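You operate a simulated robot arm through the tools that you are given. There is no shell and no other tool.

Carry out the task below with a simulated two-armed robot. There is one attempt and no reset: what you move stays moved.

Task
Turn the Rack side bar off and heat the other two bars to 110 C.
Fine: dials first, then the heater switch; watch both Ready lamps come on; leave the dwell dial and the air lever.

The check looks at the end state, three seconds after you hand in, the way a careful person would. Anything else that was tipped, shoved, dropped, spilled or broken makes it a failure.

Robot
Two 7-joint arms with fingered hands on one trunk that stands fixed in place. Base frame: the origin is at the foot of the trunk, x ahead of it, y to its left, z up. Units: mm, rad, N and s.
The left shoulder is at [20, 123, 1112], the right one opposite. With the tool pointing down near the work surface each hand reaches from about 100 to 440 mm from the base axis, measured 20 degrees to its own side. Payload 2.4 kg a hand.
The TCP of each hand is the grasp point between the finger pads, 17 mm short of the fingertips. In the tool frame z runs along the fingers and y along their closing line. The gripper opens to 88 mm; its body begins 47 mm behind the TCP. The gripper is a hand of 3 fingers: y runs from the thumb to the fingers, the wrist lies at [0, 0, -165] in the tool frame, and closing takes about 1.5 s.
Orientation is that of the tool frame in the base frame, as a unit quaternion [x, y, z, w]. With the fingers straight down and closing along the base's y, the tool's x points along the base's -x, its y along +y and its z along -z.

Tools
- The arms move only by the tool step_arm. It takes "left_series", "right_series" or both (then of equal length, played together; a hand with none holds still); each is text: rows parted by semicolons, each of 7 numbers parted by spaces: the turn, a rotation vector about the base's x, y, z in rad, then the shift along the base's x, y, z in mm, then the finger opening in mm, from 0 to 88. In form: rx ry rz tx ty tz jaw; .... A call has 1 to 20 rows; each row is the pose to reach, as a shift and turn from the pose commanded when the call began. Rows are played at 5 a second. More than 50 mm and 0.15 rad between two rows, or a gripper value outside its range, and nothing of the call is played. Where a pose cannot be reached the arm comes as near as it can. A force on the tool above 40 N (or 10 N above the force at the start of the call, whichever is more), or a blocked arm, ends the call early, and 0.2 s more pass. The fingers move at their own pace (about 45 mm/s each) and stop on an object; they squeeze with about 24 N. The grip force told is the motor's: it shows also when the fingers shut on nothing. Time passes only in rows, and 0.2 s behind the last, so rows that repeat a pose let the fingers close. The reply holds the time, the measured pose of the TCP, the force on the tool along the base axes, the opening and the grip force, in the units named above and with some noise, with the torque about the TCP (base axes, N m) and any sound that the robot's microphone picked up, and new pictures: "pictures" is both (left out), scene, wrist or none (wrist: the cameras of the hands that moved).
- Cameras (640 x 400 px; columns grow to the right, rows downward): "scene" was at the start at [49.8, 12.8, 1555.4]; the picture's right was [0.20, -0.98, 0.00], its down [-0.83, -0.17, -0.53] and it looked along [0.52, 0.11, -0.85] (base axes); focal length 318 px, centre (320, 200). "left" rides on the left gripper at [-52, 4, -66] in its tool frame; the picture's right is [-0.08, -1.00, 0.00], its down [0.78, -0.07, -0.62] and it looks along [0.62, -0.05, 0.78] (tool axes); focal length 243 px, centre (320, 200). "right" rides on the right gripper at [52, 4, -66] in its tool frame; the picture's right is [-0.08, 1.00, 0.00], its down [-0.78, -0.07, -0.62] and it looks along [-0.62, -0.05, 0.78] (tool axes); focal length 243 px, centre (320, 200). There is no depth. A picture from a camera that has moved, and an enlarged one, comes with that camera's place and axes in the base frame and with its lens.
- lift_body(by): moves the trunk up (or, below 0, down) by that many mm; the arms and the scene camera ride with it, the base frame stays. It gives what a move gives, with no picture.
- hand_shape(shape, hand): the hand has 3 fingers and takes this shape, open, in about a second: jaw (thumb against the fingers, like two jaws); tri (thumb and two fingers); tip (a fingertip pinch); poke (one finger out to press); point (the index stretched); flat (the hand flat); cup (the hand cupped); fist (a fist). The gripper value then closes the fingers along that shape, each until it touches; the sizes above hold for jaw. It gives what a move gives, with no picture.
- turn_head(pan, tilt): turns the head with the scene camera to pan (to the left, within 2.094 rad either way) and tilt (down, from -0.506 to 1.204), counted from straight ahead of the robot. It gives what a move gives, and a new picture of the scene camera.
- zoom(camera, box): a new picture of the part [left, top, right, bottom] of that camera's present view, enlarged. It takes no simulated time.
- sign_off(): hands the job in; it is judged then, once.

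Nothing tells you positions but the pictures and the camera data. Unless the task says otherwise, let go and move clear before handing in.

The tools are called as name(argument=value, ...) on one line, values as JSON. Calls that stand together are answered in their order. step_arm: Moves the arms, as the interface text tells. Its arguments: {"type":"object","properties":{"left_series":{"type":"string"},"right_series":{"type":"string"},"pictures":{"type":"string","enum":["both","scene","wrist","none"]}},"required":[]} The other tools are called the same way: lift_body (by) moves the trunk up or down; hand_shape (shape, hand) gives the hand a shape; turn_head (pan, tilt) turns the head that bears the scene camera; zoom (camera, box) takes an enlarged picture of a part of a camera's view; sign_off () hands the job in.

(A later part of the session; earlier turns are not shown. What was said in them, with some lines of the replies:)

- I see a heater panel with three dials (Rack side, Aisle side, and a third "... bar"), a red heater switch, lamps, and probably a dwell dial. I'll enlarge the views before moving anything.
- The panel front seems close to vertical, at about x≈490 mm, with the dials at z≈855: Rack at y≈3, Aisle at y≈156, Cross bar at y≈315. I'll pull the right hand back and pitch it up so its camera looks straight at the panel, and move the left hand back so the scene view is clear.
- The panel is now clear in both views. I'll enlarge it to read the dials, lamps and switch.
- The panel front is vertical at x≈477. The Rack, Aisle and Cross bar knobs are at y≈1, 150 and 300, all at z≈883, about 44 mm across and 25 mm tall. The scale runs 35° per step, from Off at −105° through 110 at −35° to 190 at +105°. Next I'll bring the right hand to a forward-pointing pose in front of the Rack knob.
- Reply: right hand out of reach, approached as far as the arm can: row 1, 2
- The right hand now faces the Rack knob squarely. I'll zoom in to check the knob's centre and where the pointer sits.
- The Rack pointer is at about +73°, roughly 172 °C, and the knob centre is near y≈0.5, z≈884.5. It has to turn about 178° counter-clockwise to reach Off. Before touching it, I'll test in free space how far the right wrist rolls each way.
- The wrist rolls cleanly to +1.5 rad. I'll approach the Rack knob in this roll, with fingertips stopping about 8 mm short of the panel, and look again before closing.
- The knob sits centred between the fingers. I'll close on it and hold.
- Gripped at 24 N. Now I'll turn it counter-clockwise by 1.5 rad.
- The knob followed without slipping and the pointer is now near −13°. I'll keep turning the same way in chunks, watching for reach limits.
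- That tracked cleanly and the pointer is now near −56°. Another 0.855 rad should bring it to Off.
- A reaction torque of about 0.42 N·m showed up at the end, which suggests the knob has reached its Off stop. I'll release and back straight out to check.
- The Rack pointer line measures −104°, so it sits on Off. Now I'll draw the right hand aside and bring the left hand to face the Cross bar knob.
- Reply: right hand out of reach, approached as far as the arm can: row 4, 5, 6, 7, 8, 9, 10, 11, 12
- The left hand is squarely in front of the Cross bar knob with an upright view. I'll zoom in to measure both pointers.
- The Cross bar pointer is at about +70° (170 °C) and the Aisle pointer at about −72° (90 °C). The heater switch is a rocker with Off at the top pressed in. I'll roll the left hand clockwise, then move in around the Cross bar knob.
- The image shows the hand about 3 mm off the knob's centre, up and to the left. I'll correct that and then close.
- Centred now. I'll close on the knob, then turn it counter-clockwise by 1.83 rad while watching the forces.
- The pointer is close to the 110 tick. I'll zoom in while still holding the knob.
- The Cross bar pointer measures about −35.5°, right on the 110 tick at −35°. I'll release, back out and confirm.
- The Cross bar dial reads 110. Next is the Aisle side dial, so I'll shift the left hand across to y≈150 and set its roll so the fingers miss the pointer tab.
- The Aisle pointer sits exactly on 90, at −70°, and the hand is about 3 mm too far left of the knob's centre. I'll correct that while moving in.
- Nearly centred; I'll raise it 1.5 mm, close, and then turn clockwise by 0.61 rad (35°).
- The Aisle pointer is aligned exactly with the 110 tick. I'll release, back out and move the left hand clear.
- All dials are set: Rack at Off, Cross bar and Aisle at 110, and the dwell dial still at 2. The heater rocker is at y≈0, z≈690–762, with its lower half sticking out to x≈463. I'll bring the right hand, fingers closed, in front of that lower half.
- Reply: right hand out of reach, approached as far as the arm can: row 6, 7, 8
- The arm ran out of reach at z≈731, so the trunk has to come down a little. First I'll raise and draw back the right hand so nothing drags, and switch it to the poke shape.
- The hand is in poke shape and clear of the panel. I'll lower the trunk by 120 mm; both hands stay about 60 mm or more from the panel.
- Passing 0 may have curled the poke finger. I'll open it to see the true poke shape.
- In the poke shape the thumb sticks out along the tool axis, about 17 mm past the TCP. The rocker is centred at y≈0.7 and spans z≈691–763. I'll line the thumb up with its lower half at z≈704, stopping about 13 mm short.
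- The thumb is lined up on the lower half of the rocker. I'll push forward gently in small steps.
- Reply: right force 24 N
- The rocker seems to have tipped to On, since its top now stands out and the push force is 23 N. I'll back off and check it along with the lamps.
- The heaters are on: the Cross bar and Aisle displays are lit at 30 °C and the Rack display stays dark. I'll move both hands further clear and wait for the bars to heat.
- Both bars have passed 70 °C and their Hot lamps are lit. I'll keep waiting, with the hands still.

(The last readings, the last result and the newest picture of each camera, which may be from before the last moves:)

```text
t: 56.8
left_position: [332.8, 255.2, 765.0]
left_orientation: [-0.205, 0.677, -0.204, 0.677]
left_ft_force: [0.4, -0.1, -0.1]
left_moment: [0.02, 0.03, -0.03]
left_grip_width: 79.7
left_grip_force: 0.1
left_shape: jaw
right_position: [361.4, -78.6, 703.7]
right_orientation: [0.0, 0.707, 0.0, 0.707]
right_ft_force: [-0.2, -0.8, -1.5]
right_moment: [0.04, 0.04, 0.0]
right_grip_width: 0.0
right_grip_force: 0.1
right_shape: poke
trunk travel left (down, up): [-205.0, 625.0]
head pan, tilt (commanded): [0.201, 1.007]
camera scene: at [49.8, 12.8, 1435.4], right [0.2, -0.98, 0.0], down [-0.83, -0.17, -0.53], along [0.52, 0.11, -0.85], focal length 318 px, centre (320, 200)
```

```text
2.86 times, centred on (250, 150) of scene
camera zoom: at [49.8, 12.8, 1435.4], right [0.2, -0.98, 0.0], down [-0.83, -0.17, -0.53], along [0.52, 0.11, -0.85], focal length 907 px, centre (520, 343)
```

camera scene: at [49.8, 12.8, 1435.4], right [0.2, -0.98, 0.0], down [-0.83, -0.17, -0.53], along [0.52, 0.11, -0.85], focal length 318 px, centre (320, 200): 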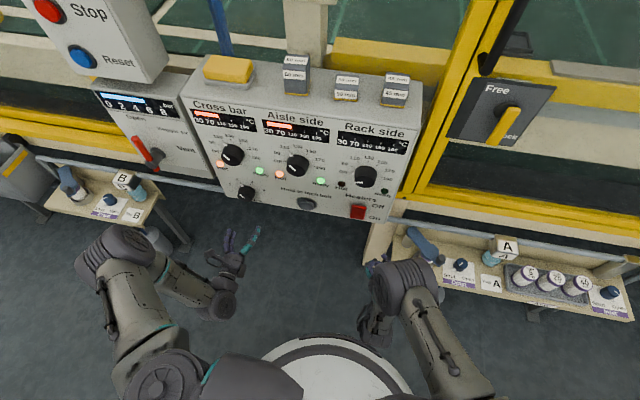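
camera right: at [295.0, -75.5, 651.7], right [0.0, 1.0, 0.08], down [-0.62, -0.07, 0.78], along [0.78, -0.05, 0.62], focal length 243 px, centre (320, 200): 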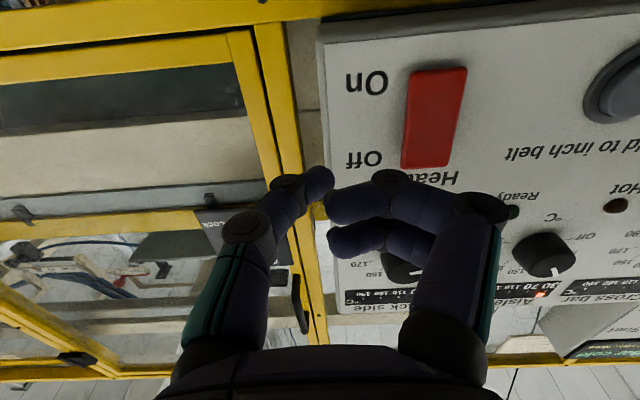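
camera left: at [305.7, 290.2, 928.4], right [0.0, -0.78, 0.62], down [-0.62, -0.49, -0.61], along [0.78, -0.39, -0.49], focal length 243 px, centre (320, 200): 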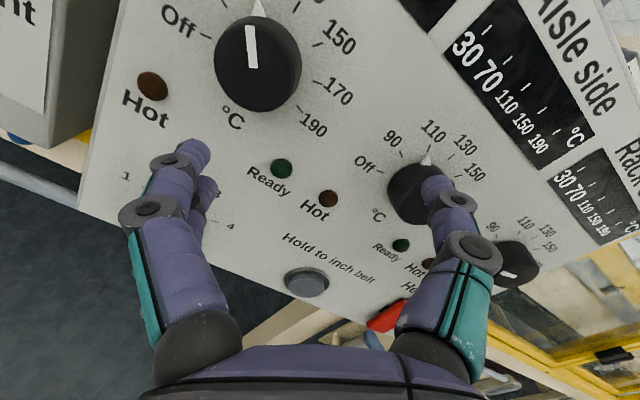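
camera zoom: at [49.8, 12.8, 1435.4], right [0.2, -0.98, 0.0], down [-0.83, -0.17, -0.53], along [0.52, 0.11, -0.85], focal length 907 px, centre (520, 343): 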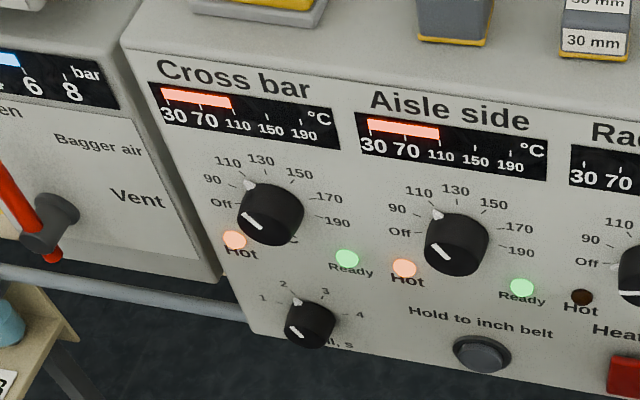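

Both Ready lamps are lit with the bars at about 110 °C. I'll wait one more interval to see that they settle, and check the Rack dial and the switch again.

step_arm(left_series="0 0 0 0 0 0 80; 0 0 0 0 0 0 80; 0 0 0 0 0 0 80; 0 0 0 0 0 0 80; 0 0 0 0 0 0 80; 0 0 0 0 0 0 80; 0 0 0 0 0 0 80; 0 0 0 0 0 0 80; 0 0 0 0 0 0 80; 0 0 0 0 0 0 80; 0 0 0 0 0 0 80; 0 0 0 0 0 0 80; 0 0 0 0 0 0 80; 0 0 0 0 0 0 80; 0 0 0 0 0 0 80; 0 0 0 0 0 0 80; 0 0 0 0 0 0 80; 0 0 0 0 0 0 80; 0 0 0 0 0 0 80; 0 0 0 0 0 0 80", pictures="scene")

zoom(camera="scene", box=[185, 95, 265, 175])

zoom(camera="scene", box=[255, 105, 335, 185])

zoom(camera="scene", box=[310, 110, 420, 230])

zoom(camera="scene", box=[180, 80, 320, 220])

```text
t: 61.0
left_position: [331.6, 254.7, 766.4]
left_orientation: [-0.205, 0.677, -0.204, 0.677]
left_ft_force: [0.7, -0.3, 0.4]
left_moment: [0.01, 0.0, -0.03]
left_grip_width: 79.7
left_grip_force: 0.0
left_shape: jaw
right_position: [362.2, -78.4, 704.0]
right_orientation: [0.0, 0.707, 0.0, 0.708]
right_ft_force: [0.2, 0.1, 0.1]
right_moment: [0.01, -0.01, -0.01]
right_grip_width: 0.0
right_grip_force: 0.1
right_shape: poke
trunk travel left (down, up): [-205.0, 625.0]
head pan, tilt (commanded): [0.201, 1.007]
camera scene: at [49.8, 12.8, 1435.4], right [0.2, -0.98, 0.0], down [-0.83, -0.17, -0.53], along [0.52, 0.11, -0.85], focal length 318 px, centre (320, 200)
```

scene: 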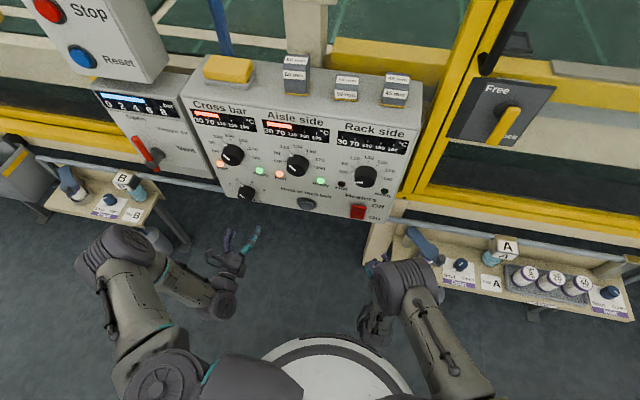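

```text
5.00 times, centred on (225, 135) of scene
camera zoom: at [49.8, 12.8, 1435.4], right [0.2, -0.98, 0.0], down [-0.83, -0.17, -0.53], along [0.52, 0.11, -0.85], focal length 1588 px, centre (795, 525)
```

zoom: 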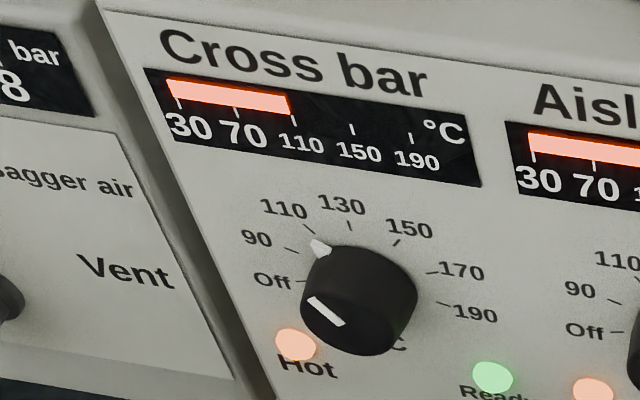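

```text
5.00 times, centred on (295, 145) of scene
camera zoom: at [49.8, 12.8, 1435.4], right [0.2, -0.98, 0.0], down [-0.83, -0.17, -0.53], along [0.52, 0.11, -0.85], focal length 1588 px, centre (445, 475)
```

zoom: 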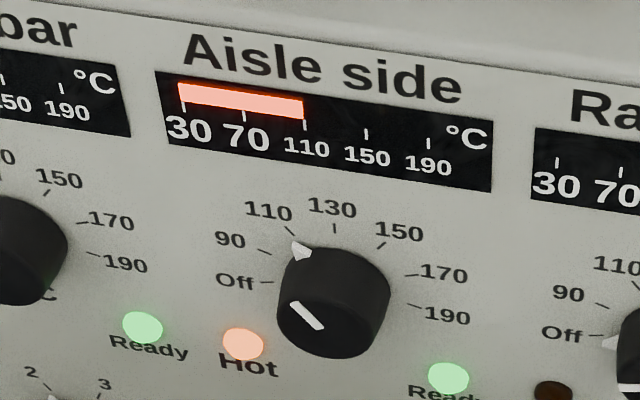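

```text
3.33 times, centred on (365, 170) of scene
camera zoom: at [49.8, 12.8, 1435.4], right [0.2, -0.98, 0.0], down [-0.83, -0.17, -0.53], along [0.52, 0.11, -0.85], focal length 1058 px, centre (170, 300)
```

zoom: 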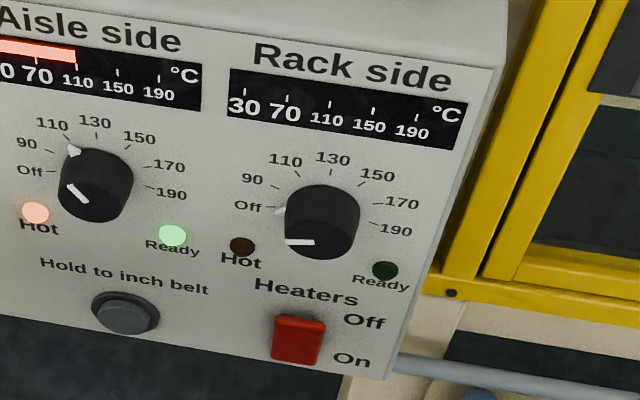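

```text
2.86 times, centred on (250, 150) of scene
camera zoom: at [49.8, 12.8, 1435.4], right [0.2, -0.98, 0.0], down [-0.83, -0.17, -0.53], along [0.52, 0.11, -0.85], focal length 907 px, centre (520, 343)
```

zoom: 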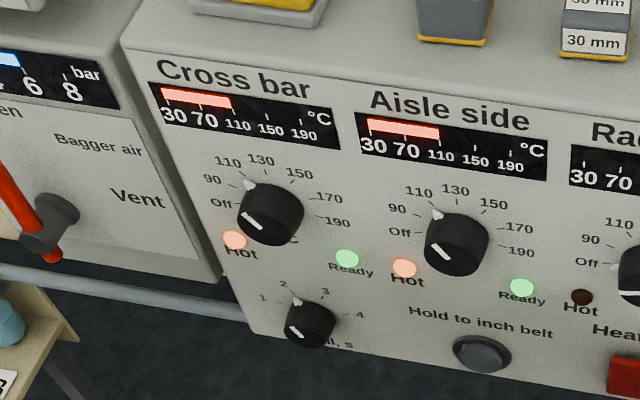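

Everything has settled:
- **Rack:** the dial is at Off and its display is dark.
- **Cross bar and Aisle:** both read about 110 °C with their Ready lamps on.
- **Heater switch:** it is On.
- **Left alone:** the dwell dial is still at 2, and the air lever hasn't moved.

Both hands are clear, so I'm handing in.

sign_off()

```text
The job is handed in.
```

The job is handed in. The Rack side bar is off, and the Cross bar and Aisle side bars are heated to about 110 °C.

- **Rack side:** I turned the dial from about 172 °C to Off. Its display stayed dark after the heaters came on.
- **Cross bar:** the dial went from 170 to 110. The display may read a degree or so under 110. I left it, because correcting it would have meant turning a dial after the heater switch.
- **Aisle side:** the dial went from 90 to 110, and the display settled at 110.
- **Heater switch:** I pressed it to On only after all three dials were set. Both Ready lamps came on and were still lit about four seconds later.
- **Left alone:** the dwell dial is still at 2, and I didn't touch the air lever.

I lowered the trunk 120 mm to reach the switch and left it there, with both hands clear of the panel.
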